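You operate a simulated robot arm through the tools that you are given. There is no shell and no other tool. Be economical: measure what you need, move in short steps, check, and stop when the job is done.

The job below is to be done with a simulated two-armed robot. You get a single attempt, and the scene is never put back.

Task
Wipe up the spill on the top of the sheet table with the grey rag and put it back.

Only the result counts: the job must be done as asked and must still hold three seconds after the hand-in. Knocking over, shifting, dropping, spilling or breaking anything else fails it. Flat cloth is picked up by pressing the open fingertips on it (5 to 10 N) and closing them slowly along it; thin cloth reads only 2 to 8 mm in the jaws.

Robot
Two 6-joint arms with two-finger parallel grippers on one trunk, on a base that drives. Base frame: it is fixed to the floor where the robot stands at the start and does not move with it; the origin is under the middle of the robot, x ahead of it, y to its left, z up; the surface under the hand at the start is at about z = 80. Units: cm, degrees, N and s.
The left shoulder is at the start at [6, 18.7, 107.2], the right one opposite. With the tool pointing down near the work surface each hand reaches from about 26 to 62 cm from the robot's upright axis, wherever it stands, measured 20 degrees to its own side. Payload 1.57 kg a hand.
The TCP of each hand is the grasp point between the finger pads, 3 cm short of the fingertips. In the tool frame z runs along the fingers and y along their closing line. The gripper opens to 11 cm. The fingers are 2.4 cm wide and 1.2 cm thick; the gripper's body (4.8 by 11.2 cm) begins 7.8 cm behind the TCP.
Orientation is that of the tool frame in the base frame, as a unit quaternion [w, x, y, z]. With the fingers straight down and closing along the base's y, the tool's x points along the base's -x, its y along +y and its z along -z.

Tools
- The arms move only by the tool play_rows. It takes "left_series", "right_series" or both (then of equal length, played together; a hand with none holds still); each is a list of rows, each a list of 7 numbers: the shift along the tool's x, y, z in mm, then the turn, a rotation vector about the tool's x, y, z in degrees, then the gripper command, from -1 (shut) to 1 (fully open), values between in proportion. In form: [[dx, dy, dz, ax, ay, az, jaw], ...]. A call has 1 to 12 rows; each row is the pose to reach, as a shift and turn from the pose commanded when the call began, along the tool's axes at that moment. A row lasts 0.2 s, in which the tool goes at most 5 cm and 8.6 degrees; a call with a longer step from one row to the next is refused whole, and so is a gripper value outside its range. Where a pose cannot be reached the arm comes as near as it can. A force on the tool above 40 N (or 10 N above the force at the start of the call, whichever is more), or a blocked arm, ends the call early, and 0.2 s more pass. The fingers move at their own pace (about 15.3 cm/s each) and stop on an object; they squeeze with about 35 N. The grip force told is the motor's: it shows also when the fingers shut on nothing. Time passes only in rows, and 0.2 s behind the last, so rows that repeat a pose let the fingers close. It gives the time, the measured TCP pose, the force on the tool (base axes), the opening and the grip force at its end, in the units of the frame above (readings bear some noise), with the torque about the TCP (base axes, N m) and any sound that the robot's microphone picked up, and new pictures: "views" is both (left out), scene, wrist or none (wrist: the cameras of the hands that moved).
- Cameras (640 x 400 px; columns grow to the right, rows downward): "scene" is now at [-0.46, 3.81, 160.15]; the picture's right is [0.58, -0.82, 0.00], its down [-0.70, -0.49, -0.51] and it looks along [0.42, 0.29, -0.86] (base axes); focal length 257 px, centre (320, 200). "left" rides on the left gripper at [7, -1.6, -14.1] in its tool frame; the picture's right is [0.23, 0.97, 0.00], its down [-0.86, 0.20, -0.48] and it looks along [-0.47, 0.11, 0.88] (tool axes); focal length 222 px, centre (320, 200). "right" rides on the right gripper at [7, 1.6, -14.1] in its tool frame; the picture's right is [-0.23, 0.97, 0.00], its down [-0.86, -0.20, -0.48] and it looks along [-0.47, -0.11, 0.88] (tool axes); focal length 222 px, centre (320, 200). There is no depth. A picture from a camera that has moved, and an enlarged one, comes with that camera's place and axes in the base frame and with its lens.
- lift_body(by): slides the trunk up (or, below 0, down) by that many cm; the arms and the scene camera ride with it, the base frame stays. It gives what a move gives, with no picture.
- drive_base(legs): drives the robot by 1 to 6 legs, each [ahead, left, turn to the left] in cm, cm and degrees, along the robot's own axes; the way and the turn of a leg run together, so that a leg with both is an arc; at most 150 cm and 180 degrees a leg. The arms and the cameras ride along, it lands a little off, and it stops where it bumps. It gives what a move gives, and a new picture of the scene camera.
- head_to(pan, tilt): turns the head with the scene camera to pan (to the left, within 86 degrees either way) and tilt (down, from -29 to 69), counted from straight ahead of the robot. It gives what a move gives, and a new picture of the scene camera.
- zoom(camera, box): a new picture of the part [left, top, right, bottom] of that camera's present view, enlarged. The clock stands still meanwhile.
- close_job(): hands the job in; it is judged then, once.

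Go step by step. Nothing tells you exact positions but the pictures and the camera data: compare them with the known pose of the tool, close in by small moves and look again before you grip or let go. The budget is 120 turns and 260 pictures, counting those below and the enlarged ones. Unless the task says otherwise, let go and move clear before handing in, and close with one line.

The tools are called after ">>>" as name(argument=value, ...) on one line, values as JSON. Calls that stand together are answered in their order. play_rows: Moves the arms, as the interface text tells. Its arguments: {"type":"object","properties":{"left_series":{"type":"array","items":{"type":"array","items":{"type":"number"}}},"right_series":{"type":"array","items":{"type":"array","items":{"type":"number"}}},"views":{"type":"string","enum":["both","scene","wrist","none"]}},"required":[]} The other tools are called the same way: lift_body (by) slides the trunk up or down; drive_base (legs) drives the base; head_to (pan, tilt) turns the head that bears the scene camera; zoom (camera, box) takes an enlarged picture of a part of a camera's view; close_job () hands the job in.

At the start:

```text
time: 0.0
left_eef_pos: [30.91, 33.31, 98.41]
left_ee_rot: [0.001, 0.0, 1.0, 0.0]
left_contact_force: [0.3, -0.2, -0.3]
left_wrist_torque: [0.01, 0.02, 0.03]
left_gripper_width: 11.0
left_finger_force: 0.0
right_eef_pos: [33.81, 5.84, 106.21]
right_ee_rot: [0.0, 0.001, 1.0, 0.0]
right_contact_force: [-0.3, 0.0, 0.0]
right_wrist_torque: [-0.02, 0.0, 0.04]
right_gripper_width: 11.01
right_finger_force: 0.0
trunk travel left (down, up): [-70.0, 29.0]
robot x, y, heading: [0.02, 0.16, 0.1]
head pan, tilt: [35.1, 59.3]
```

scene: 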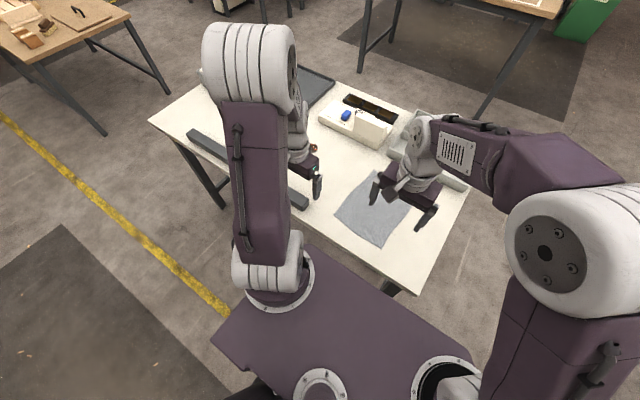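
right: 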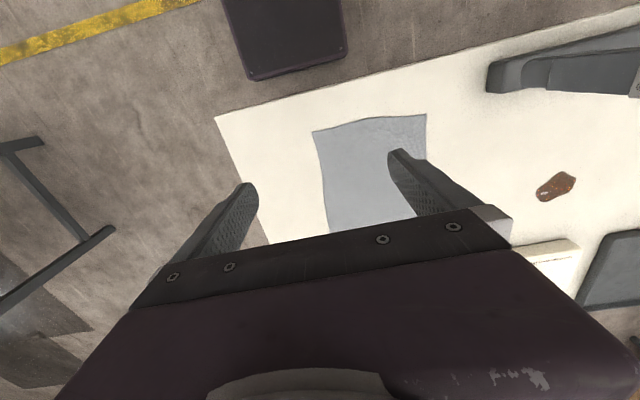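
left: 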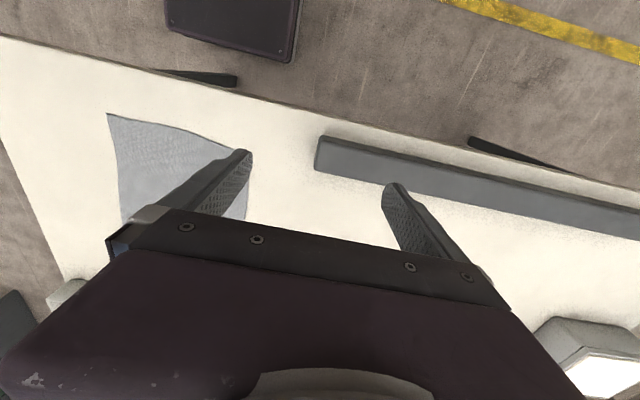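

The pale table in front has a grey cloth at about [44, 13] and a brown blot at about [56, 48], probably the spill. I'll look closer before moving.

>>> zoom(camera="scene", box=[140, 60, 480, 272])

>>> zoom(camera="right", box=[200, 80, 640, 355])

>>> head_to(pan=20, tilt=35)

```text
1.88 times, centred on (310, 166) of scene
camera zoom: at [-0.46, 3.81, 160.15], right [0.58, -0.82, 0.0], down [-0.7, -0.49, -0.51], along [0.42, 0.29, -0.86], focal length 484 px, centre (339, 264)
```

zoom: 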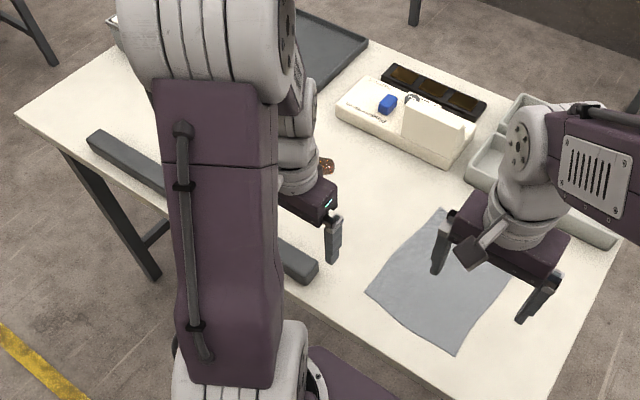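

```text
1.45 times, centred on (420, 218) of right
camera zoom: at [26.92, 7.37, 120.47], right [0.23, 0.97, 0.0], down [0.86, -0.2, 0.48], along [0.47, -0.11, -0.88], focal length 323 px, centre (174, 174)
```

zoom: 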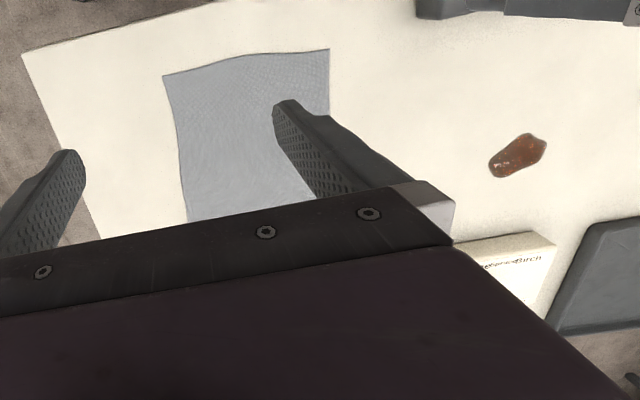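

```text
time: 0.9
left_eef_pos: [31.03, 33.3, 98.42]
left_ee_rot: [0.0, -0.001, 1.0, 0.0]
left_contact_force: [0.2, -0.9, -0.8]
left_wrist_torque: [-0.02, 0.02, -0.01]
left_gripper_width: 10.98
left_finger_force: 0.0
right_eef_pos: [33.8, 5.9, 106.31]
right_ee_rot: [0.001, 0.0, 1.0, 0.0]
right_contact_force: [-0.3, -0.1, 0.3]
right_wrist_torque: [-0.01, -0.03, 0.01]
right_gripper_width: 11.01
right_finger_force: 0.1
trunk travel left (down, up): [-70.0, 29.0]
robot x, y, heading: [-0.19, 0.01, -0.1]
head pan, tilt: [20.0, 35.0]
camera scene: at [2.28, 2.95, 163.49], right [0.34, -0.94, 0.0], down [-0.54, -0.2, -0.82], along [0.77, 0.28, -0.57], focal length 257 px, centre (320, 200)
```

scene: 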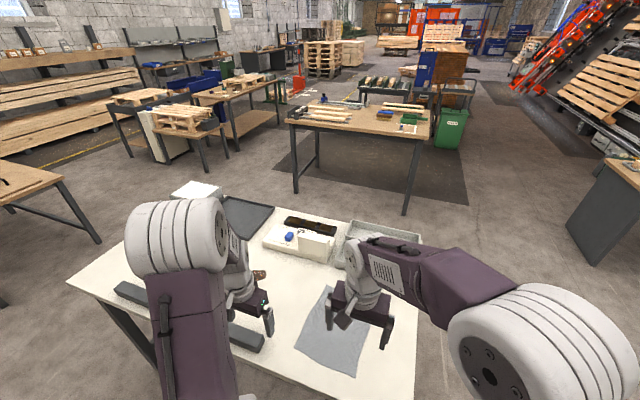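

The table top spans x from about 28 and y from about -12. The rag covers roughly x 35–61, y 3–24, and the spill at [56.5, 48] is out of reach from here. I'll swing the right hand clear, then shift the robot left so the left hand reaches both.

>>> play_rows(right_series=[[0, -40, 0, 0, 0, 0, 1], [0, -80, 0, 0, 0, 0, 1], [0, -120, 0, 0, 0, 0, 1], [0, -160, 0, 0, 0, 0, 1], [0, -200, 0, 0, 0, 0, 1], [0, -240, 0, 0, 0, 0, 1], [0, -280, 0, 0, 0, 0, 1], [0, -300, 0, 0, 0, 0, 1]], views="none")

>>> drive_base(legs=[[0, 20, 0]])

>>> head_to(pan=5, tilt=55)

```text
time: 2.7
left_eef_pos: [31.07, 33.23, 98.26]
left_ee_rot: [0.0, 0.0, 1.0, 0.0]
left_contact_force: [0.8, 0.6, 0.8]
left_wrist_torque: [0.0, 0.01, -0.01]
left_gripper_width: 11.01
left_finger_force: 0.2
right_eef_pos: [33.9, -24.23, 106.36]
right_ee_rot: [0.0, 0.0, 1.0, 0.0]
right_contact_force: [-0.8, 0.0, 0.3]
right_wrist_torque: [0.0, 0.02, -0.01]
right_gripper_width: 11.01
right_finger_force: 0.1
trunk travel left (down, up): [-70.0, 29.0]
robot x, y, heading: [0.11, -0.16, -0.2]
head pan, tilt: [20.0, 35.0]
```

```text
time: 4.3
left_eef_pos: [31.03, 52.89, 98.5]
left_ee_rot: [0.0, 0.001, 1.0, 0.0]
left_contact_force: [0.0, -0.4, -0.5]
left_wrist_torque: [-0.02, 0.01, -0.01]
left_gripper_width: 11.01
left_finger_force: 0.0
right_eef_pos: [33.93, -4.48, 106.34]
right_ee_rot: [0.001, 0.001, 1.0, 0.0]
right_contact_force: [0.2, 1.0, 0.3]
right_wrist_torque: [-0.04, 0.01, -0.01]
right_gripper_width: 10.98
right_finger_force: 0.0
trunk travel left (down, up): [-70.0, 29.0]
robot x, y, heading: [0.18, 19.86, -0.2]
head pan, tilt: [20.0, 35.0]
camera scene: at [2.31, 22.57, 163.5], right [0.34, -0.94, 0.0], down [-0.54, -0.19, -0.82], along [0.77, 0.28, -0.57], focal length 257 px, centre (320, 200)
```

scene: 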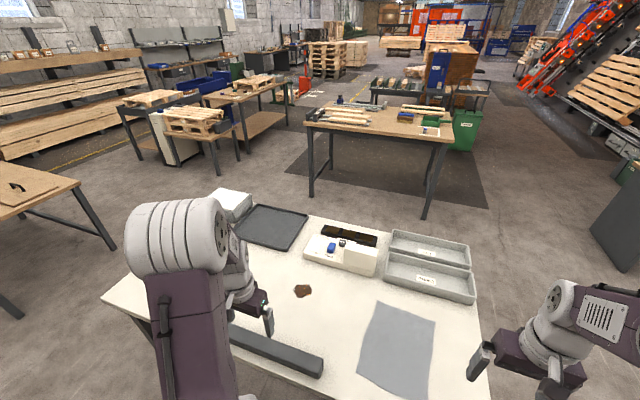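

```text
time: 5.1
left_eef_pos: [31.0, 52.96, 98.27]
left_ee_rot: [-0.001, 0.001, 1.0, 0.0]
left_contact_force: [-0.5, -0.4, 0.4]
left_wrist_torque: [0.01, 0.03, 0.0]
left_gripper_width: 10.99
left_finger_force: 0.0
right_eef_pos: [33.9, -4.36, 106.38]
right_ee_rot: [0.0, 0.001, 1.0, 0.0]
right_contact_force: [-0.9, 0.7, -0.3]
right_wrist_torque: [0.01, -0.01, -0.02]
right_gripper_width: 11.04
right_finger_force: 0.0
trunk travel left (down, up): [-70.0, 29.0]
robot x, y, heading: [-0.15, 19.48, -0.0]
head pan, tilt: [5.0, 55.0]
camera scene: at [1.22, 20.35, 160.68], right [0.09, -1.0, 0.0], down [-0.82, -0.07, -0.57], along [0.57, 0.05, -0.82], focal length 257 px, centre (320, 200)
```

scene: 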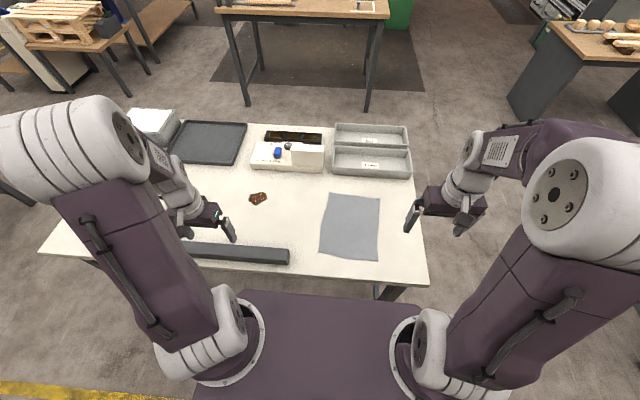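

The rag and spill are both in plain view now. I'll enlarge to measure them.

>>> zoom(camera="scene", box=[220, 120, 440, 258])

```text
2.90 times, centred on (330, 189) of scene
camera zoom: at [1.22, 20.35, 160.68], right [0.09, -1.0, 0.0], down [-0.82, -0.07, -0.57], along [0.57, 0.05, -0.82], focal length 746 px, centre (291, 232)
```

zoom: 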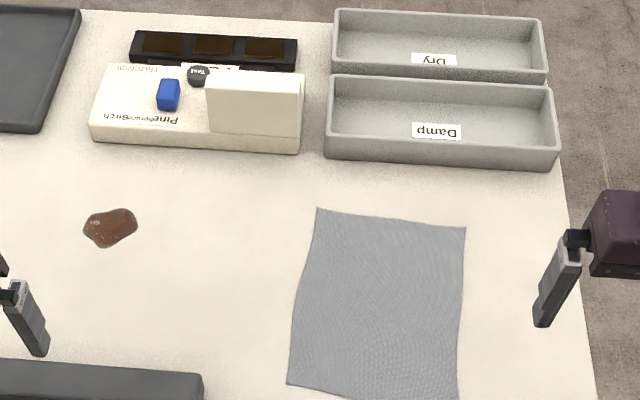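

The rag's centre is about [48.2, 13.1] and the spill about [55.7, 49.3]. I'll take the left hand above the middle of the rag, moving the right hand further off.

>>> play_rows(left_series=[[-18, -43, 0, 0, 0, 0, 1], [-36, -86, 0, 0, 0, 0, 1], [-54, -129, 0, 0, 0, 0, 1], [-72, -172, 0, 0, 0, 0, 1], [-90, -215, 0, 0, 0, 0, 1], [-108, -258, 0, 0, 0, 0, 1], [-126, -301, 0, 0, 0, 0, 0.5], [-144, -344, 0, 0, 0, 0, 0.1], [-162, -380, 0, 0, 0, 0, 0.1], [-172, -399, 0, 0, 0, 0, 0.1], [-172, -399, 50, 0, 0, 0, 0.1]], right_series=[[0, -30, 0, 0, 0, 0, 1], [0, -60, 0, 0, 0, 0, 1], [0, -90, 0, 0, 0, 0, 1], [0, -120, 0, 0, 0, 0, 1], [0, -120, 0, 0, 0, 0, 1], [0, -120, 0, 0, 0, 0, 1], [0, -120, 0, 0, 0, 0, 1], [0, -120, 0, 0, 0, 0, 1], [0, -120, 0, 0, 0, 0, 1], [0, -120, 0, 0, 0, 0, 1], [0, -120, 0, 0, 0, 0, 1]])

```text
time: 7.5
left_eef_pos: [48.38, 13.05, 93.07]
left_ee_rot: [-0.001, 0.001, 1.0, 0.001]
left_contact_force: [-0.1, -0.2, -0.5]
left_wrist_torque: [-0.02, 0.03, 0.0]
left_gripper_width: 6.06
left_finger_force: 0.2
right_eef_pos: [34.13, -16.46, 106.34]
right_ee_rot: [-0.001, 0.001, 1.0, 0.0]
right_contact_force: [0.6, 0.0, 0.1]
right_wrist_torque: [0.03, 0.0, 0.0]
right_gripper_width: 10.99
right_finger_force: 0.1
trunk travel left (down, up): [-70.0, 29.0]
robot x, y, heading: [0.13, 19.74, 0.0]
head pan, tilt: [5.0, 55.0]
camera scene: at [1.37, 20.3, 160.68], right [0.09, -1.0, 0.0], down [-0.82, -0.07, -0.57], along [0.57, 0.05, -0.82], focal length 257 px, centre (320, 200)
camera right: at [27.23, -14.96, 120.45], right [0.23, 0.97, 0.0], down [0.86, -0.2, 0.48], along [0.46, -0.11, -0.88], focal length 222 px, centre (320, 200)
camera left: at [41.41, 11.28, 107.13], right [-0.23, 0.97, 0.0], down [0.86, 0.2, 0.48], along [0.47, 0.11, -0.88], focal length 222 px, centre (320, 200)
```

scene: 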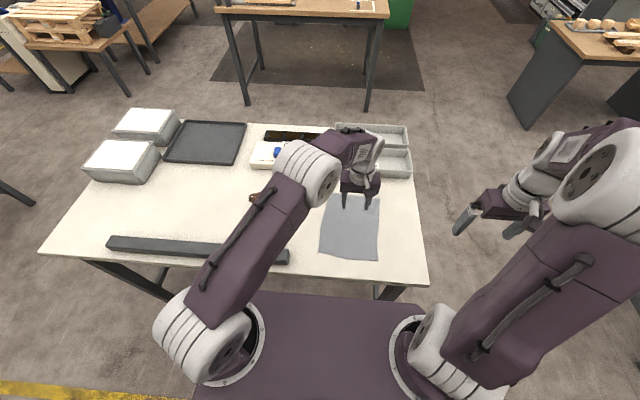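
right: 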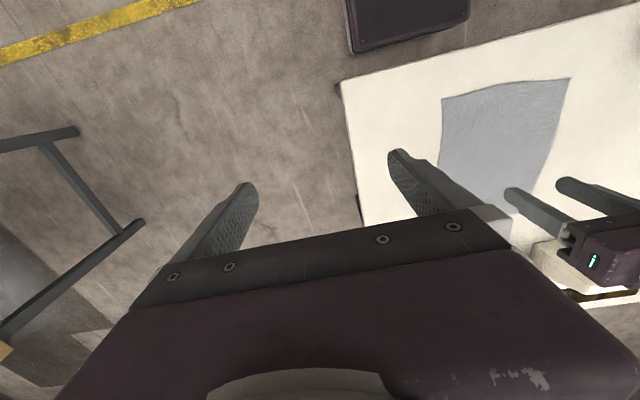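
left: 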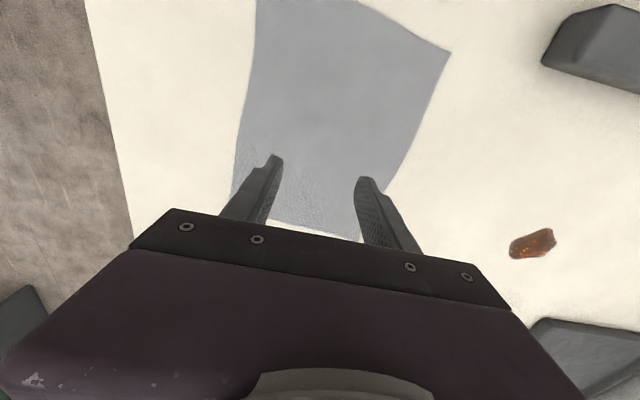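

The hand is centred over the rag with the jaws about 6 cm open. I'll lower to near contact.

>>> play_rows(left_series=[[0, 0, 40, 0, 0, 0, 0.1], [0, 0, 75, 0, 0, 0, 0.1], [0, 0, 90, 0, 0, 0, 0.1], [0, 0, 95, 0, 0, 0, 0.1], [0, 0, 95, 0, 0, 0, 0.1]], views="wrist")

```text
time: 8.7
left_eef_pos: [48.16, 13.16, 83.68]
left_ee_rot: [0.0, 0.001, 1.0, 0.001]
left_contact_force: [0.2, 0.4, 0.8]
left_wrist_torque: [-0.03, 0.01, -0.03]
left_gripper_width: 6.08
left_finger_force: 0.1
right_eef_pos: [34.1, -16.42, 106.32]
right_ee_rot: [0.0, 0.001, 1.0, -0.001]
right_contact_force: [-0.5, -0.7, 0.2]
right_wrist_torque: [-0.01, 0.04, -0.06]
right_gripper_width: 11.01
right_finger_force: 0.0
trunk travel left (down, up): [-70.0, 29.0]
robot x, y, heading: [0.09, 19.69, -0.1]
head pan, tilt: [5.0, 55.0]
camera left: at [41.14, 11.42, 97.78], right [-0.23, 0.97, 0.0], down [0.86, 0.2, 0.48], along [0.47, 0.11, -0.88], focal length 222 px, centre (320, 200)
```

left: 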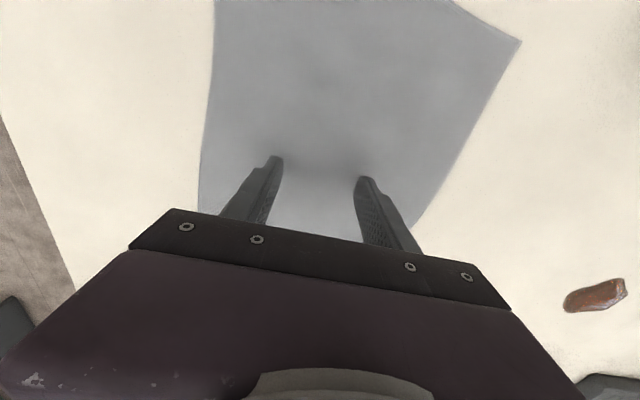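

>>> play_rows(left_series=[[0, 0, 3, 0, 0, 0, 0.1], [0, 0, 5, 0, 0, 0, 0.1], [0, 0, 5, 0, 0, 0, 0.1]], views="none")

```text
time: 9.5
left_eef_pos: [48.06, 13.0, 83.24]
left_ee_rot: [0.0, 0.0, 1.0, 0.0]
left_contact_force: [-0.9, 0.2, 1.2]
left_wrist_torque: [-0.02, 0.01, 0.01]
left_gripper_width: 6.03
left_finger_force: 0.0
right_eef_pos: [34.1, -16.55, 106.36]
right_ee_rot: [0.0, 0.0, 1.0, 0.0]
right_contact_force: [0.2, -0.5, -0.6]
right_wrist_torque: [-0.01, -0.01, 0.0]
right_gripper_width: 11.01
right_finger_force: 0.0
trunk travel left (down, up): [-70.0, 29.0]
robot x, y, heading: [-0.08, 19.64, -0.2]
head pan, tilt: [5.0, 55.0]
```

No contact yet; continuing down in 2 mm steps.

>>> play_rows(left_series=[[0, 0, 2, 0, 0, 0, 0.1], [0, 0, 2, 0, 0, 0, 0.1]], views="none")

>>> play_rows(left_series=[[0, 0, 2, 0, 0, 0, 0.1], [0, 0, 2, 0, 0, 0, 0.1]], views="none")

```text
time: 10.1
left_eef_pos: [48.22, 13.13, 83.12]
left_ee_rot: [0.0, 0.001, 1.0, 0.0]
left_contact_force: [0.0, 1.2, 3.8]
left_wrist_torque: [0.03, 0.02, -0.02]
left_gripper_width: 6.06
left_finger_force: 0.0
right_eef_pos: [34.07, -16.43, 106.32]
right_ee_rot: [0.0, 0.001, 1.0, 0.0]
right_contact_force: [0.5, 0.4, -0.3]
right_wrist_torque: [-0.02, 0.0, -0.01]
right_gripper_width: 11.02
right_finger_force: 0.0
trunk travel left (down, up): [-70.0, 29.0]
robot x, y, heading: [-0.07, 19.38, -0.0]
head pan, tilt: [5.0, 55.0]
```

```text
time: 10.7
left_eef_pos: [48.03, 13.11, 83.16]
left_ee_rot: [0.003, 0.001, 1.0, -0.001]
left_contact_force: [1.2, 0.8, 21.9]
left_wrist_torque: [0.41, 0.02, 0.01]
left_gripper_width: 6.04
left_finger_force: 0.2
right_eef_pos: [33.9, -16.49, 106.43]
right_ee_rot: [0.001, 0.001, 1.0, 0.001]
right_contact_force: [1.1, 0.6, 0.0]
right_wrist_torque: [-0.04, 0.03, -0.03]
right_gripper_width: 11.02
right_finger_force: 0.2
trunk travel left (down, up): [-70.0, 29.0]
robot x, y, heading: [-0.27, 19.72, -0.2]
head pan, tilt: [5.0, 55.0]
```

Contact at TCP z ≈ 83.1, now 22 N. I'll back off about 1.5 mm to roughly 8 N and close slowly.

>>> play_rows(left_series=[[0, 0, -1.5, 0, 0, 0, 0.1], [0, 0, -1.5, 0, 0, 0, 0.0], [0, 0, -1.5, 0, 0, 0, -0.1], [0, 0, -1.5, 0, 0, 0, -0.2], [0, 0, -1.5, 0, 0, 0, -0.3], [0, 0, -1.5, 0, 0, 0, -0.4]], views="wrist")

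```text
time: 12.1
left_eef_pos: [48.02, 13.05, 83.12]
left_ee_rot: [0.001, 0.001, 1.0, 0.0]
left_contact_force: [-0.1, -0.4, 19.1]
left_wrist_torque: [-0.04, 0.01, 0.01]
left_gripper_width: 2.99
left_finger_force: 0.0
right_eef_pos: [33.81, -16.35, 106.3]
right_ee_rot: [0.001, 0.0, 1.0, -0.001]
right_contact_force: [-0.3, -0.2, 0.4]
right_wrist_torque: [0.01, -0.02, -0.01]
right_gripper_width: 11.01
right_finger_force: 0.1
trunk travel left (down, up): [-70.0, 29.0]
robot x, y, heading: [-0.01, 19.81, -0.2]
head pan, tilt: [5.0, 55.0]
camera left: at [40.98, 11.38, 97.13], right [-0.23, 0.97, 0.0], down [0.85, 0.2, 0.48], along [0.47, 0.11, -0.88], focal length 222 px, centre (320, 200)
```

left: 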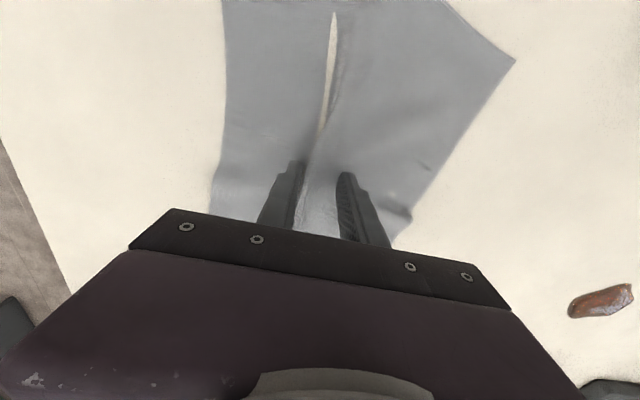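

A fold is gathering well between the fingers. I'll ease off slightly and go on closing.

>>> play_rows(left_series=[[0, 0, -1, 0, 0, 0, -0.5], [0, 0, -1, 0, 0, 0, -0.6], [0, 0, -1, 0, 0, 0, -0.7], [0, 0, -1, 0, 0, 0, -0.8], [0, 0, -1, 0, 0, 0, -0.9], [0, 0, -1, 0, 0, 0, -1], [0, 0, -1, 0, 0, 0, -1], [0, 0, -1, 0, 0, 0, -1]], views="wrist")

```text
time: 13.9
left_eef_pos: [48.22, 13.04, 83.11]
left_ee_rot: [0.0, 0.001, 1.0, 0.0]
left_contact_force: [-0.6, 0.2, 0.5]
left_wrist_torque: [-0.02, -0.02, -0.02]
left_gripper_width: 0.25
left_finger_force: 23.9
right_eef_pos: [34.07, -16.49, 106.28]
right_ee_rot: [0.0, 0.0, 1.0, 0.0]
right_contact_force: [-1.1, -0.1, -0.2]
right_wrist_torque: [-0.01, 0.0, -0.03]
right_gripper_width: 11.0
right_finger_force: 0.0
trunk travel left (down, up): [-70.0, 29.0]
robot x, y, heading: [-0.29, 19.47, -0.1]
head pan, tilt: [5.0, 55.0]
camera left: at [41.14, 11.37, 97.18], right [-0.23, 0.97, 0.0], down [0.86, 0.2, 0.48], along [0.47, 0.11, -0.88], focal length 222 px, centre (320, 200)
```

left: 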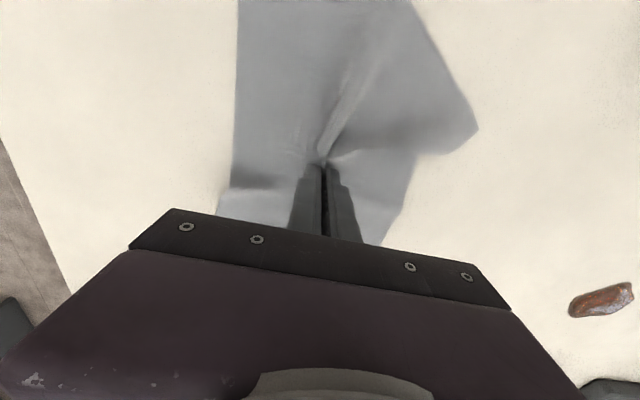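

Opening reads 2.5 mm, so cloth is in the jaws. Lifting straight up to check.

>>> play_rows(left_series=[[0, 0, -20, 0, 0, 0, -1], [0, 0, -45, 0, 0, 0, -1], [0, 0, -75, 0, 0, 0, -1], [0, 0, -105, 0, 0, 0, -1], [0, 0, -135, 0, 0, 0, -1], [0, 0, -160, 0, 0, 0, -1], [0, 0, -160, 0, 0, 0, -1]])

```text
time: 15.5
left_eef_pos: [48.2, 13.12, 99.32]
left_ee_rot: [0.0, 0.002, 1.0, 0.0]
left_contact_force: [0.7, 0.6, -0.3]
left_wrist_torque: [-0.02, -0.04, 0.0]
left_gripper_width: 0.25
left_finger_force: 24.0
right_eef_pos: [34.06, -16.49, 106.37]
right_ee_rot: [-0.001, 0.001, 1.0, 0.0]
right_contact_force: [-0.1, -0.5, -0.5]
right_wrist_torque: [0.03, -0.02, 0.0]
right_gripper_width: 11.02
right_finger_force: 0.0
trunk travel left (down, up): [-70.0, 29.0]
robot x, y, heading: [-0.23, 19.64, -0.2]
head pan, tilt: [5.0, 55.0]
camera scene: at [1.25, 20.3, 160.68], right [0.09, -1.0, 0.0], down [-0.82, -0.07, -0.57], along [0.57, 0.05, -0.82], focal length 257 px, centre (320, 200)
camera left: at [41.21, 11.54, 113.28], right [-0.23, 0.97, 0.0], down [0.86, 0.2, 0.48], along [0.47, 0.11, -0.88], focal length 222 px, centre (320, 200)
```

scene: 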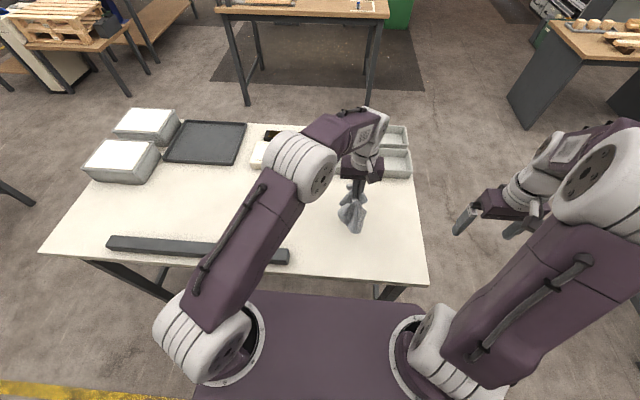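
left: 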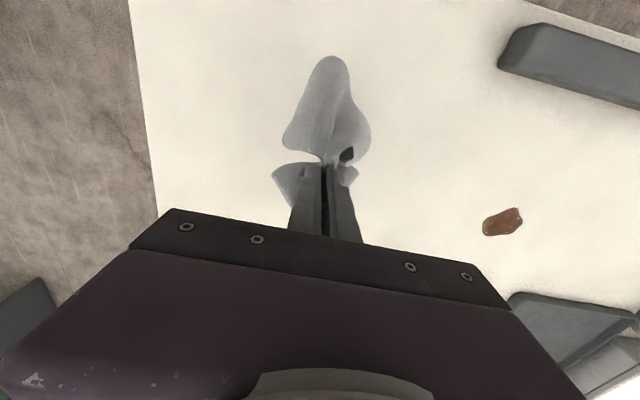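

The rag is held at its middle and hangs clear. I'll carry it above the spill at [55.7, 49].

>>> play_rows(left_series=[[0, 5, -20, 0, 0, 0, -1], [-9, 45, -20, 0, 0, 0, -1], [-18, 85, -20, 0, 0, 0, -1], [-27, 130, -20, 0, 0, 0, -1], [-36, 175, -20, 0, 0, 0, -1], [-45, 220, -20, 0, 0, 0, -1], [-54, 265, -20, 0, 0, 0, -1], [-63, 305, -20, 0, 0, 0, -1], [-71, 340, -20, 0, 0, 0, -1], [-75, 359, -20, 0, 0, 0, -1], [-75, 359, -20, 0, 0, 0, -1]])

```text
time: 17.9
left_eef_pos: [55.79, 48.89, 101.13]
left_ee_rot: [-0.001, 0.0, 1.0, 0.0]
left_contact_force: [-0.5, 0.7, 0.1]
left_wrist_torque: [-0.01, 0.01, 0.04]
left_gripper_width: 0.28
left_finger_force: 23.7
right_eef_pos: [34.04, -16.54, 106.29]
right_ee_rot: [0.0, 0.0, 1.0, 0.0]
right_contact_force: [0.1, 0.3, -0.3]
right_wrist_torque: [0.0, -0.01, 0.01]
right_gripper_width: 11.0
right_finger_force: 0.1
trunk travel left (down, up): [-70.0, 29.0]
robot x, y, heading: [0.31, 19.76, 0.1]
head pan, tilt: [5.0, 55.0]
camera scene: at [1.21, 20.27, 160.68], right [0.09, -1.0, 0.0], down [-0.82, -0.07, -0.57], along [0.57, 0.05, -0.82], focal length 257 px, centre (320, 200)
camera left: at [48.76, 47.14, 115.17], right [-0.22, 0.97, 0.0], down [0.86, 0.2, 0.48], along [0.47, 0.11, -0.88], focal length 222 px, centre (320, 200)
```

scene: 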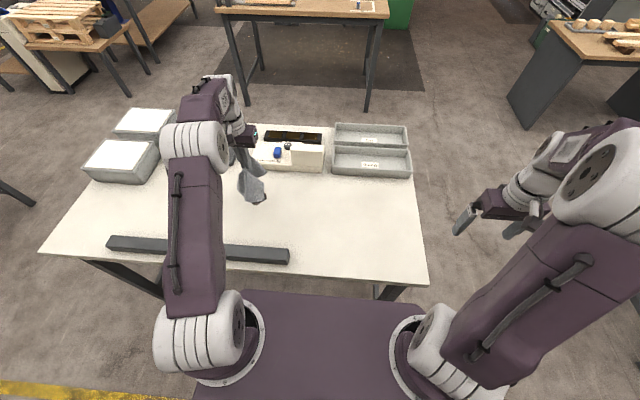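
left: 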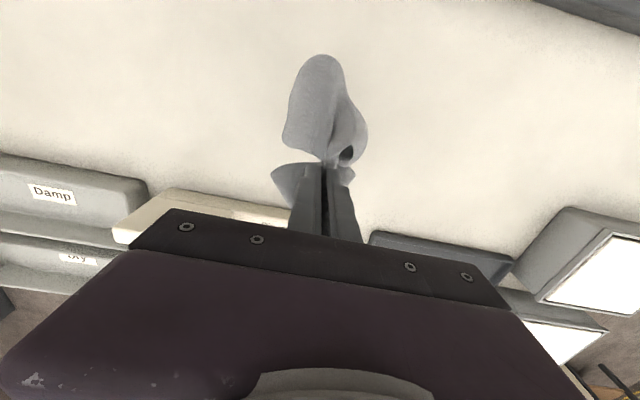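

Above the spill with clear space around. Lowering the wad onto it.

>>> play_rows(left_series=[[0, 0, 35, 0, 0, 0, -1], [0, 0, 70, 0, 0, 0, -1], [0, 0, 105, 0, 0, 0, -1], [0, 0, 140, 0, 0, 0, -1], [0, 0, 160, 0, 0, 0, -1], [0, 0, 168, 0, 0, 0, -1], [0, 0, 172, 0, 0, 0, -1], [0, 0, 172, 0, 0, 0, -1]])

```text
time: 19.7
left_eef_pos: [55.66, 48.97, 83.99]
left_ee_rot: [0.0, 0.001, 1.0, 0.0]
left_contact_force: [0.4, -0.7, 2.8]
left_wrist_torque: [-0.03, -0.05, 0.02]
left_gripper_width: 0.28
left_finger_force: 24.3
right_eef_pos: [34.03, -16.66, 106.23]
right_ee_rot: [0.0, 0.002, 1.0, -0.001]
right_contact_force: [-0.3, 0.5, 0.4]
right_wrist_torque: [-0.02, -0.01, 0.0]
right_gripper_width: 10.98
right_finger_force: 0.1
trunk travel left (down, up): [-70.0, 29.0]
robot x, y, heading: [0.67, 19.91, -0.2]
head pan, tilt: [5.0, 55.0]
camera scene: at [1.2, 20.29, 160.68], right [0.09, -1.0, 0.0], down [-0.82, -0.07, -0.57], along [0.57, 0.05, -0.82], focal length 257 px, centre (320, 200)
camera left: at [48.71, 47.23, 98.0], right [-0.23, 0.97, 0.0], down [0.86, 0.2, 0.48], along [0.47, 0.11, -0.88], focal length 222 px, centre (320, 200)
```

scene: 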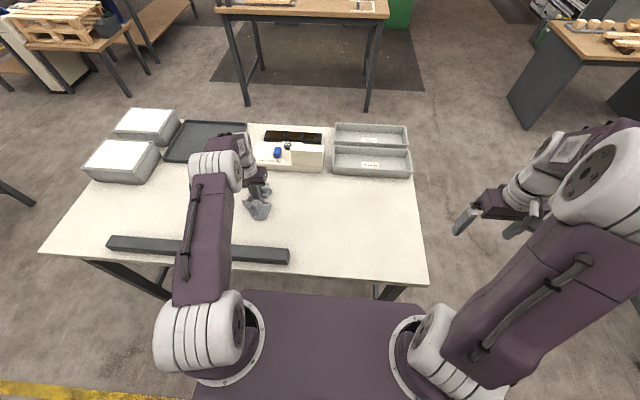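
left: 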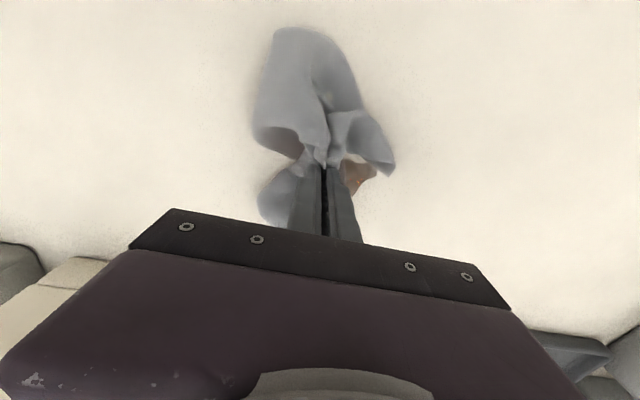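

Part of the spill peeks out beside the wad. I'll press lightly and wipe along it in strokes.

>>> play_rows(left_series=[[0, 0, 1.5, 0, 0, 0, -1], [0, 15, 1.5, 0, 0, 0, -1], [0, 30, 1.5, 0, 0, 0, -1], [0, 45, 1.5, 0, 0, 0, -1], [0, 30, 1.5, 0, 0, 0, -1], [0, 10, 1.5, 0, 0, 0, -1], [0, -10, 1.5, 0, 0, 0, -1], [0, -30, 1.5, 0, 0, 0, -1], [0, -50, 1.5, 0, 0, 0, -1], [0, -30, 1.5, 0, 0, 0, -1], [0, -10, 1.5, 0, 0, 0, -1], [0, 0, 1.5, 0, 0, 0, -1]], views="wrist")

```text
time: 22.3
left_eef_pos: [55.73, 48.85, 83.77]
left_ee_rot: [0.0, 0.001, 1.0, 0.0]
left_contact_force: [-0.9, -0.6, -0.3]
left_wrist_torque: [0.0, 0.02, 0.03]
left_gripper_width: 0.27
left_finger_force: 24.1
right_eef_pos: [34.04, -16.61, 106.38]
right_ee_rot: [0.0, 0.001, 1.0, -0.001]
right_contact_force: [-0.1, 0.1, 0.2]
right_wrist_torque: [0.02, 0.04, 0.04]
right_gripper_width: 11.02
right_finger_force: 0.0
trunk travel left (down, up): [-70.0, 29.0]
robot x, y, heading: [-0.06, 19.97, -0.0]
head pan, tilt: [5.0, 55.0]
camera left: at [48.75, 47.11, 97.88], right [-0.22, 0.97, 0.0], down [0.86, 0.2, 0.48], along [0.47, 0.11, -0.88], focal length 222 px, centre (320, 200)
```

left: 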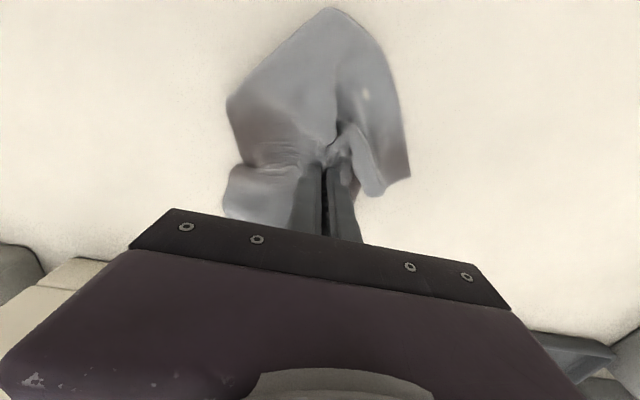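

The visible part is gone, but contact has gone slack. I'll press a few mm deeper and stroke along both directions.

>>> play_rows(left_series=[[0, 0, 4, 0, 0, 0, -1], [0, 0, 6, 0, 0, 0, -1], [0, 0, 6, 0, 0, 0, -1]], views="none")

```text
time: 23.1
left_eef_pos: [55.8, 49.02, 83.36]
left_ee_rot: [0.0, 0.001, 1.0, 0.002]
left_contact_force: [0.9, 0.0, 4.0]
left_wrist_torque: [0.03, -0.06, 0.02]
left_gripper_width: 0.27
left_finger_force: 24.5
right_eef_pos: [34.01, -16.57, 106.32]
right_ee_rot: [0.0, 0.0, 1.0, 0.0]
right_contact_force: [-0.3, -0.5, -0.2]
right_wrist_torque: [0.0, -0.02, -0.02]
right_gripper_width: 10.99
right_finger_force: 0.1
trunk travel left (down, up): [-70.0, 29.0]
robot x, y, heading: [0.08, 20.06, -0.3]
head pan, tilt: [5.0, 55.0]
```

>>> play_rows(left_series=[[0, 0, 0.7, 0, 0, 0, -1], [20, 20, 0.7, 0, 0, 0, -1], [20, 45, 0.7, 0, 0, 0, -1], [0, 45, 0.7, 0, 0, 0, -1], [0, 20, 0.7, 0, 0, 0, -1], [0, -10, 0.7, 0, 0, 0, -1], [0, -40, 0.7, 0, 0, 0, -1], [-20, -40, 0.7, 0, 0, 0, -1], [-20, -10, 0.7, 0, 0, 0, -1], [-20, 20, 0.7, 0, 0, 0, -1], [-20, 40, 0.7, 0, 0, 0, -1], [0, 40, 0.7, 0, 0, 0, -1]], views="wrist")

>>> play_rows(left_series=[[0, -25, 0, 0, 0, 0, -1], [0, -50, 0, 0, 0, 0, -1], [0, -80, 0, 0, 0, 0, -1], [20, -80, 0, 0, 0, 0, -1], [20, -50, 0, 0, 0, 0, -1], [20, -20, 0, 0, 0, 0, -1], [20, 0, 0, 0, 0, 0, -1], [20, 0, -30, 0, 0, 0, -1], [20, 0, -80, 0, 0, 0, -1], [20, 0, -130, 0, 0, 0, -1], [20, 0, -180, 0, 0, 0, -1], [20, -40, -180, 0, 0, 0, -1]])

```text
time: 25.7
left_eef_pos: [55.65, 52.99, 83.23]
left_ee_rot: [0.001, 0.0, 1.0, 0.0]
left_contact_force: [2.6, -1.6, 7.5]
left_wrist_torque: [0.0, -0.05, 0.02]
left_gripper_width: 0.25
left_finger_force: 23.9
left hand out of reach, approached as far as the arm can: row 11
right_eef_pos: [33.87, -16.51, 106.24]
right_ee_rot: [0.001, 0.001, 1.0, 0.0]
right_contact_force: [0.4, -0.1, -0.5]
right_wrist_torque: [-0.01, -0.02, 0.01]
right_gripper_width: 11.0
right_finger_force: 0.1
trunk travel left (down, up): [-70.0, 29.0]
robot x, y, heading: [-0.26, 19.41, -0.1]
head pan, tilt: [5.0, 55.0]
camera left: at [48.65, 51.24, 97.15], right [-0.23, 0.97, 0.0], down [0.85, 0.2, 0.48], along [0.47, 0.11, -0.88], focal length 222 px, centre (320, 200)
```

left: 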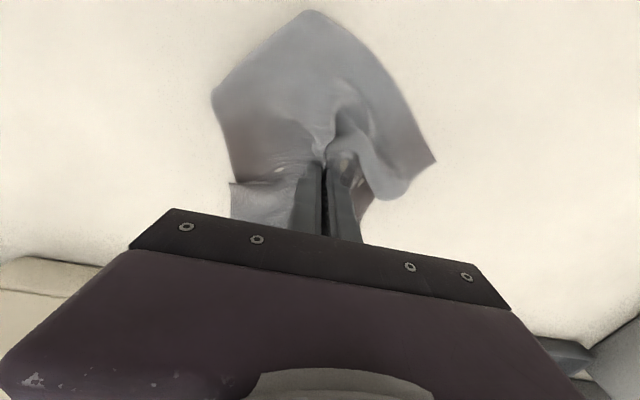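

```text
time: 28.3
left_eef_pos: [53.69, 48.94, 101.15]
left_ee_rot: [0.001, 0.001, 1.0, 0.001]
left_contact_force: [-0.1, -0.4, 0.1]
left_wrist_torque: [0.03, 0.02, 0.0]
left_gripper_width: 0.25
left_finger_force: 24.0
right_eef_pos: [34.14, -16.55, 106.21]
right_ee_rot: [0.0, 0.001, 1.0, 0.001]
right_contact_force: [1.1, 0.5, -1.1]
right_wrist_torque: [0.04, -0.02, 0.03]
right_gripper_width: 11.0
right_finger_force: 0.0
trunk travel left (down, up): [-70.0, 29.0]
robot x, y, heading: [-0.12, 20.02, 0.2]
head pan, tilt: [5.0, 55.0]
camera scene: at [1.25, 20.07, 160.67], right [0.09, -1.0, 0.0], down [-0.82, -0.07, -0.57], along [0.57, 0.05, -0.82], focal length 257 px, centre (320, 200)
camera left: at [46.72, 47.23, 115.22], right [-0.23, 0.97, 0.0], down [0.86, 0.2, 0.48], along [0.47, 0.11, -0.88], focal length 222 px, centre (320, 200)
```

scene: 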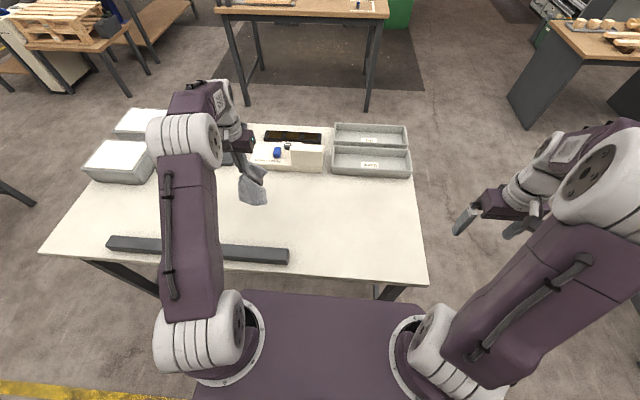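
left: 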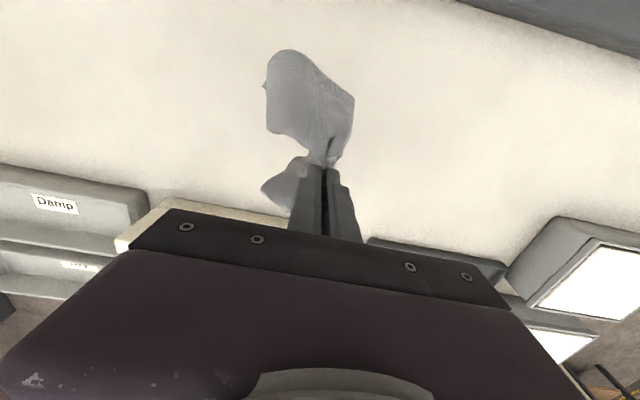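

The table looks clean where the spill was. I'll carry the rag back above its place and check the spot again unobstructed.

>>> play_rows(left_series=[[5, -40, 0, 0, 0, 0, -1], [11, -80, 0, 0, 0, 0, -1], [17, -120, 0, 0, 0, 0, -1], [24, -160, 0, 0, 0, 0, -1], [31, -200, 0, 0, 0, 0, -1], [38, -240, 0, 0, 0, 0, -1], [44, -280, 0, 0, 0, 0, -1], [50, -320, 0, 0, 0, 0, -1], [55, -358, 0, 0, 0, 0, -1], [55, -358, 0, 0, 0, 0, -1]])

>>> zoom(camera="left", box=[340, 100, 640, 288])

>>> zoom(camera="scene", box=[160, 110, 440, 285])

```text
time: 30.5
left_eef_pos: [48.08, 13.36, 101.02]
left_ee_rot: [0.0, 0.001, 1.0, 0.0]
left_contact_force: [0.2, 0.5, -1.1]
left_wrist_torque: [-0.01, -0.03, 0.0]
left_gripper_width: 0.25
left_finger_force: 24.0
right_eef_pos: [34.11, -16.57, 106.37]
right_ee_rot: [0.0, 0.001, 1.0, -0.001]
right_contact_force: [0.1, 0.1, 0.4]
right_wrist_torque: [-0.01, -0.01, -0.05]
right_gripper_width: 11.02
right_finger_force: 0.0
trunk travel left (down, up): [-70.0, 29.0]
robot x, y, heading: [-0.25, 19.86, 0.1]
head pan, tilt: [5.0, 55.0]
camera scene: at [1.22, 20.39, 160.68], right [0.09, -1.0, 0.0], down [-0.82, -0.07, -0.57], along [0.57, 0.05, -0.82], focal length 257 px, centre (320, 200)
camera left: at [41.16, 11.6, 115.05], right [-0.23, 0.97, 0.0], down [0.86, 0.2, 0.48], along [0.47, 0.11, -0.88], focal length 222 px, centre (320, 200)
```

scene: 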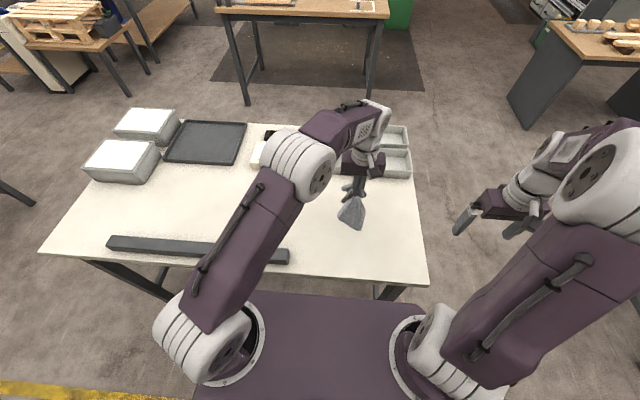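
left: 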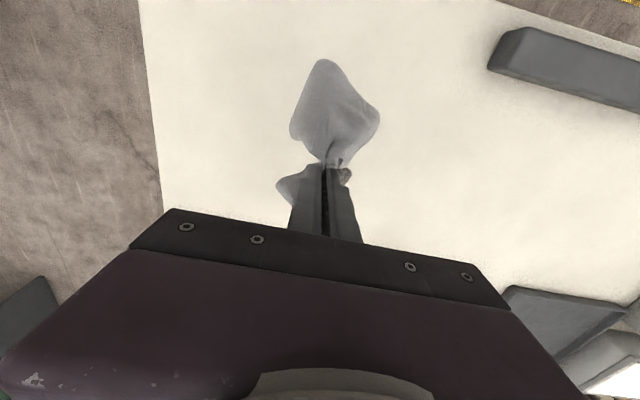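

```text
2.13 times, centred on (490, 194) of left
camera zoom: at [41.16, 11.6, 115.05], right [-0.23, 0.97, 0.0], down [0.86, 0.2, 0.48], along [0.47, 0.11, -0.88], focal length 473 px, centre (-42, 213)
```

zoom: 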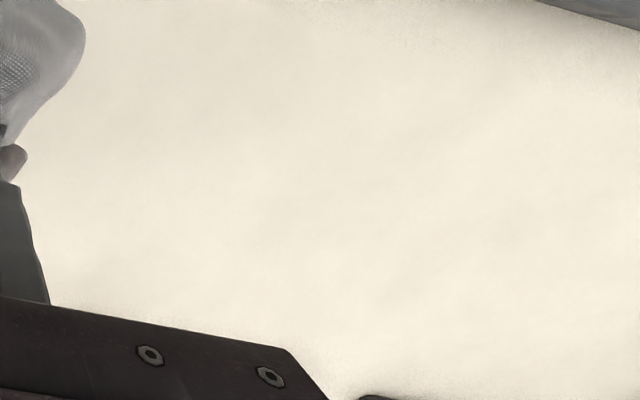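

```text
2.29 times, centred on (300, 198) of scene
camera zoom: at [1.22, 20.39, 160.68], right [0.09, -1.0, 0.0], down [-0.82, -0.07, -0.57], along [0.57, 0.05, -0.82], focal length 588 px, centre (366, 206)
```

zoom: 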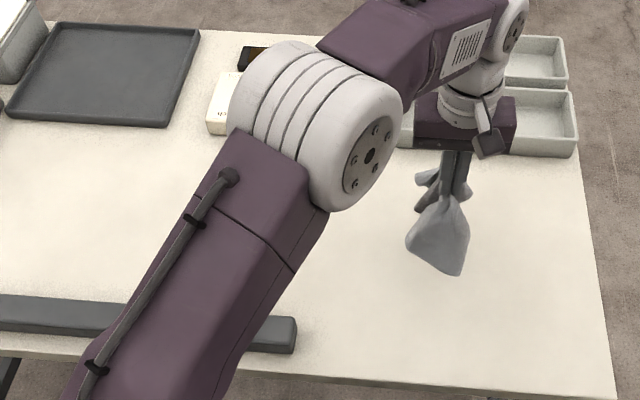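

The spill spot is clean. Now I'll lower the rag onto its original place.

>>> play_rows(left_series=[[0, 0, 35, 0, 0, 0, -1], [0, 0, 70, 0, 0, 0, -1], [0, 0, 105, 0, 0, 0, -1], [0, 0, 140, 0, 0, 0, -1], [0, 0, 160, 0, 0, 0, -1], [0, 0, 170, 0, 0, 0, -1], [0, 0, 174, 0, 0, 0, -1], [0, 0, 174, 0, 0, 0, -1]])

```text
time: 32.3
left_eef_pos: [48.18, 13.32, 83.81]
left_ee_rot: [-0.001, 0.0, 1.0, 0.0]
left_contact_force: [-0.5, -0.4, 0.9]
left_wrist_torque: [-0.01, -0.04, 0.01]
left_gripper_width: 0.26
left_finger_force: 24.3
right_eef_pos: [34.03, -16.57, 106.3]
right_ee_rot: [0.0, 0.001, 1.0, 0.0]
right_contact_force: [0.2, 0.5, 0.0]
right_wrist_torque: [-0.02, 0.0, -0.03]
right_gripper_width: 11.01
right_finger_force: 0.0
trunk travel left (down, up): [-70.0, 29.0]
robot x, y, heading: [-0.15, 19.77, -0.2]
head pan, tilt: [5.0, 55.0]
camera scene: at [1.2, 20.31, 160.68], right [0.09, -1.0, 0.0], down [-0.82, -0.07, -0.57], along [0.57, 0.05, -0.82], focal length 257 px, centre (320, 200)
camera left: at [41.13, 11.48, 97.77], right [-0.23, 0.97, 0.0], down [0.86, 0.2, 0.48], along [0.47, 0.11, -0.88], focal length 222 px, centre (320, 200)
```

scene: 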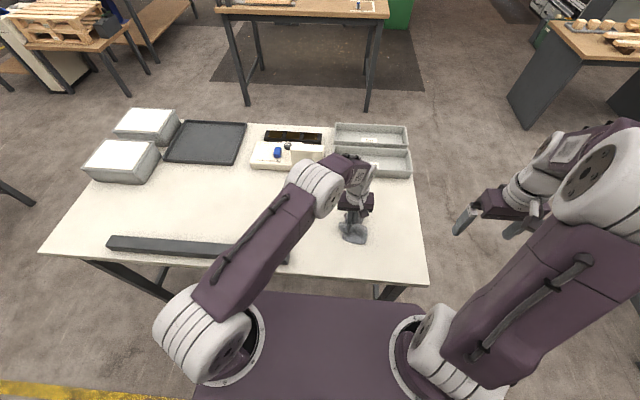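
left: 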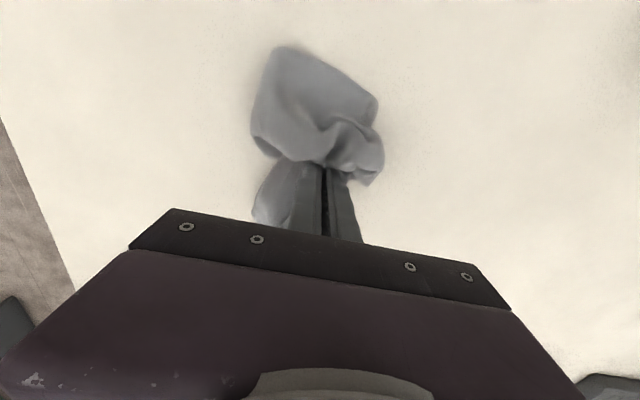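

It is down at its place. I'll open slowly, letting the fingers spread it a bit, then rise.

>>> play_rows(left_series=[[0, 0, 3, 0, 0, 0, -1], [0, 0, 3, 0, 0, 0, -0.8], [0, 0, 3, 0, 0, 0, -0.6], [0, 0, 3, 0, 0, 0, -0.4], [0, 0, 3, 0, 0, 0, -0.2], [0, 0, 3, 0, 0, 0, 0], [0, 0, 3, 0, 0, 0, 0.2], [0, 0, 3, 0, 0, 0, 0.2]], views="wrist")

>>> play_rows(left_series=[[0, 0, -15, 0, 0, 0, 0.2], [0, 0, -40, 0, 0, 0, 0.2], [0, 0, -80, 0, 0, 0, 0.2], [0, 0, -120, 0, 0, 0, 0.2], [0, 0, -150, 0, 0, 0, 0.2], [0, 0, -150, 0, 0, 0, 0.2]])

```text
time: 34.1
left_eef_pos: [48.13, 13.09, 83.52]
left_ee_rot: [0.0, 0.001, 1.0, 0.0]
left_contact_force: [0.8, -1.1, 1.6]
left_wrist_torque: [0.0, -0.06, -0.01]
left_gripper_width: 6.51
left_finger_force: 0.1
right_eef_pos: [34.04, -16.53, 106.39]
right_ee_rot: [0.0, 0.001, 1.0, 0.0]
right_contact_force: [0.3, 0.4, 0.7]
right_wrist_torque: [0.0, 0.01, 0.04]
right_gripper_width: 11.0
right_finger_force: 0.0
trunk travel left (down, up): [-70.0, 29.0]
robot x, y, heading: [0.21, 19.91, 0.0]
head pan, tilt: [5.0, 55.0]
camera left: at [41.13, 11.42, 97.47], right [-0.23, 0.97, 0.0], down [0.86, 0.2, 0.48], along [0.47, 0.11, -0.88], focal length 222 px, centre (320, 200)
```

left: 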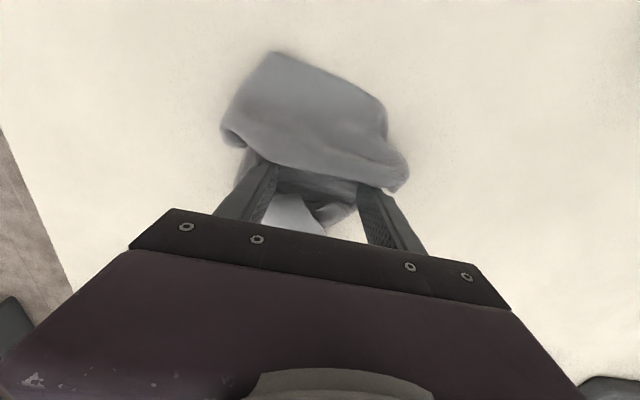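

```text
time: 35.5
left_eef_pos: [48.2, 12.98, 98.34]
left_ee_rot: [-0.001, 0.001, 1.0, 0.0]
left_contact_force: [0.2, 0.0, -1.2]
left_wrist_torque: [0.0, 0.01, -0.02]
left_gripper_width: 6.61
left_finger_force: 0.0
right_eef_pos: [34.12, -16.45, 106.2]
right_ee_rot: [0.0, 0.001, 1.0, 0.0]
right_contact_force: [-0.3, -0.4, 0.4]
right_wrist_torque: [-0.02, 0.0, -0.01]
right_gripper_width: 11.0
right_finger_force: 0.0
trunk travel left (down, up): [-70.0, 29.0]
robot x, y, heading: [-0.12, 19.0, -0.1]
head pan, tilt: [5.0, 55.0]
camera scene: at [1.25, 20.3, 160.68], right [0.09, -1.0, 0.0], down [-0.82, -0.07, -0.57], along [0.57, 0.05, -0.82], focal length 257 px, centre (320, 200)
camera left: at [41.26, 11.2, 112.43], right [-0.23, 0.97, 0.0], down [0.86, 0.2, 0.48], along [0.47, 0.11, -0.88], focal length 222 px, centre (320, 200)
```

scene: 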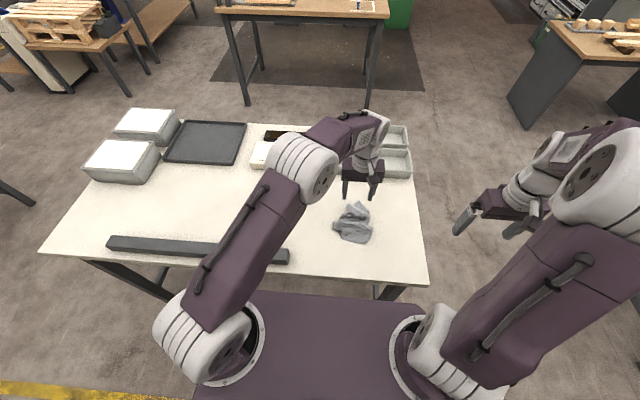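
left: 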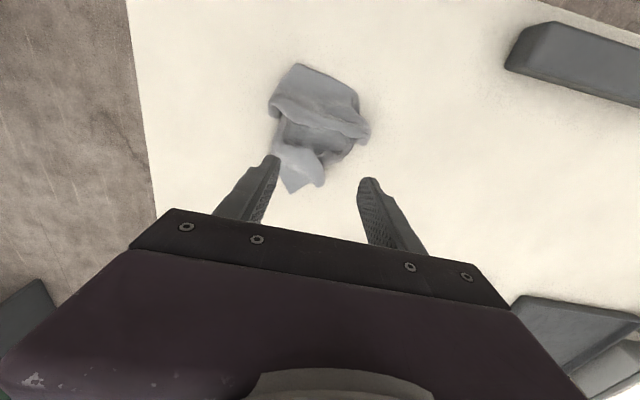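

The rag lies at about [48, 13], its original place. I'll draw the left arm clear and take a final look.

>>> play_rows(left_series=[[0, 20, -20, 0, 0, 0, 0.2], [15, 60, -20, 0, 0, 0, 0.2], [33, 100, -20, 0, 0, 0, 0.2], [51, 140, -20, 0, 0, 0, 0.2], [69, 180, -20, 0, 0, 0, 0.2], [87, 220, -20, 0, 0, 0, 0.2], [105, 260, -20, 0, 0, 0, 0.2], [123, 300, -20, 0, 0, 0, 0.2], [141, 340, -20, 0, 0, 0, 0.2], [159, 380, -20, 0, 0, 0, 0.2], [170, 400, -20, 0, 0, 0, 0.2]], views="scene")

>>> zoom(camera="scene", box=[160, 110, 440, 285])

```text
time: 37.9
left_eef_pos: [31.44, 53.17, 100.38]
left_ee_rot: [0.0, 0.001, 1.0, 0.0]
left_contact_force: [0.1, 0.7, -0.1]
left_wrist_torque: [0.02, -0.02, 0.02]
left_gripper_width: 6.62
left_finger_force: 0.1
right_eef_pos: [33.96, -16.58, 106.35]
right_ee_rot: [0.001, 0.001, 1.0, 0.0]
right_contact_force: [0.2, 0.4, -0.3]
right_wrist_torque: [-0.02, -0.02, -0.01]
right_gripper_width: 11.02
right_finger_force: 0.0
trunk travel left (down, up): [-70.0, 29.0]
robot x, y, heading: [-0.09, 19.81, -0.2]
head pan, tilt: [5.0, 55.0]
camera scene: at [1.18, 20.34, 160.68], right [0.09, -1.0, 0.0], down [-0.82, -0.07, -0.57], along [0.57, 0.05, -0.82], focal length 257 px, centre (320, 200)
```

scene: 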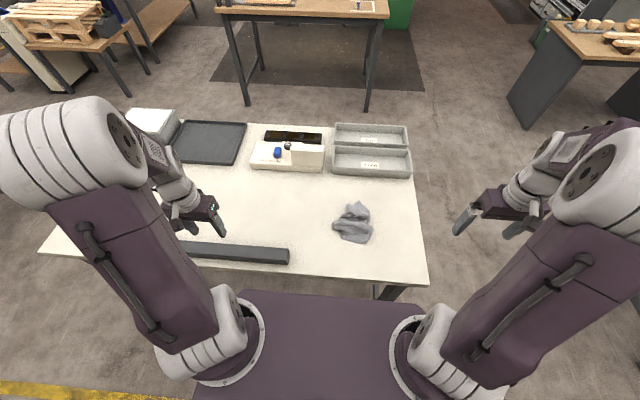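

```text
2.29 times, centred on (300, 198) of scene
camera zoom: at [1.18, 20.34, 160.68], right [0.09, -1.0, 0.0], down [-0.82, -0.07, -0.57], along [0.57, 0.05, -0.82], focal length 588 px, centre (366, 206)
```

zoom: 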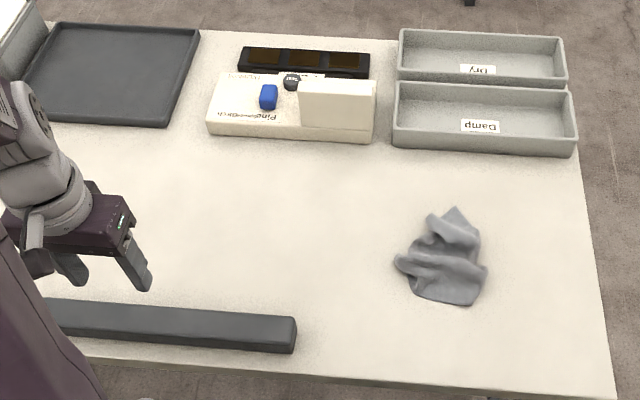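

The spill is gone, the rag lies back where it came from, and nothing else has moved. Handing in.

>>> close_job()

```text
The job is handed in.
```

I wiped the spill off the table top with the grey rag and put the rag back in its original place. It now lies crumpled there rather than flat. No trace of the spill shows in the final pictures, and nothing else on the table looks moved.
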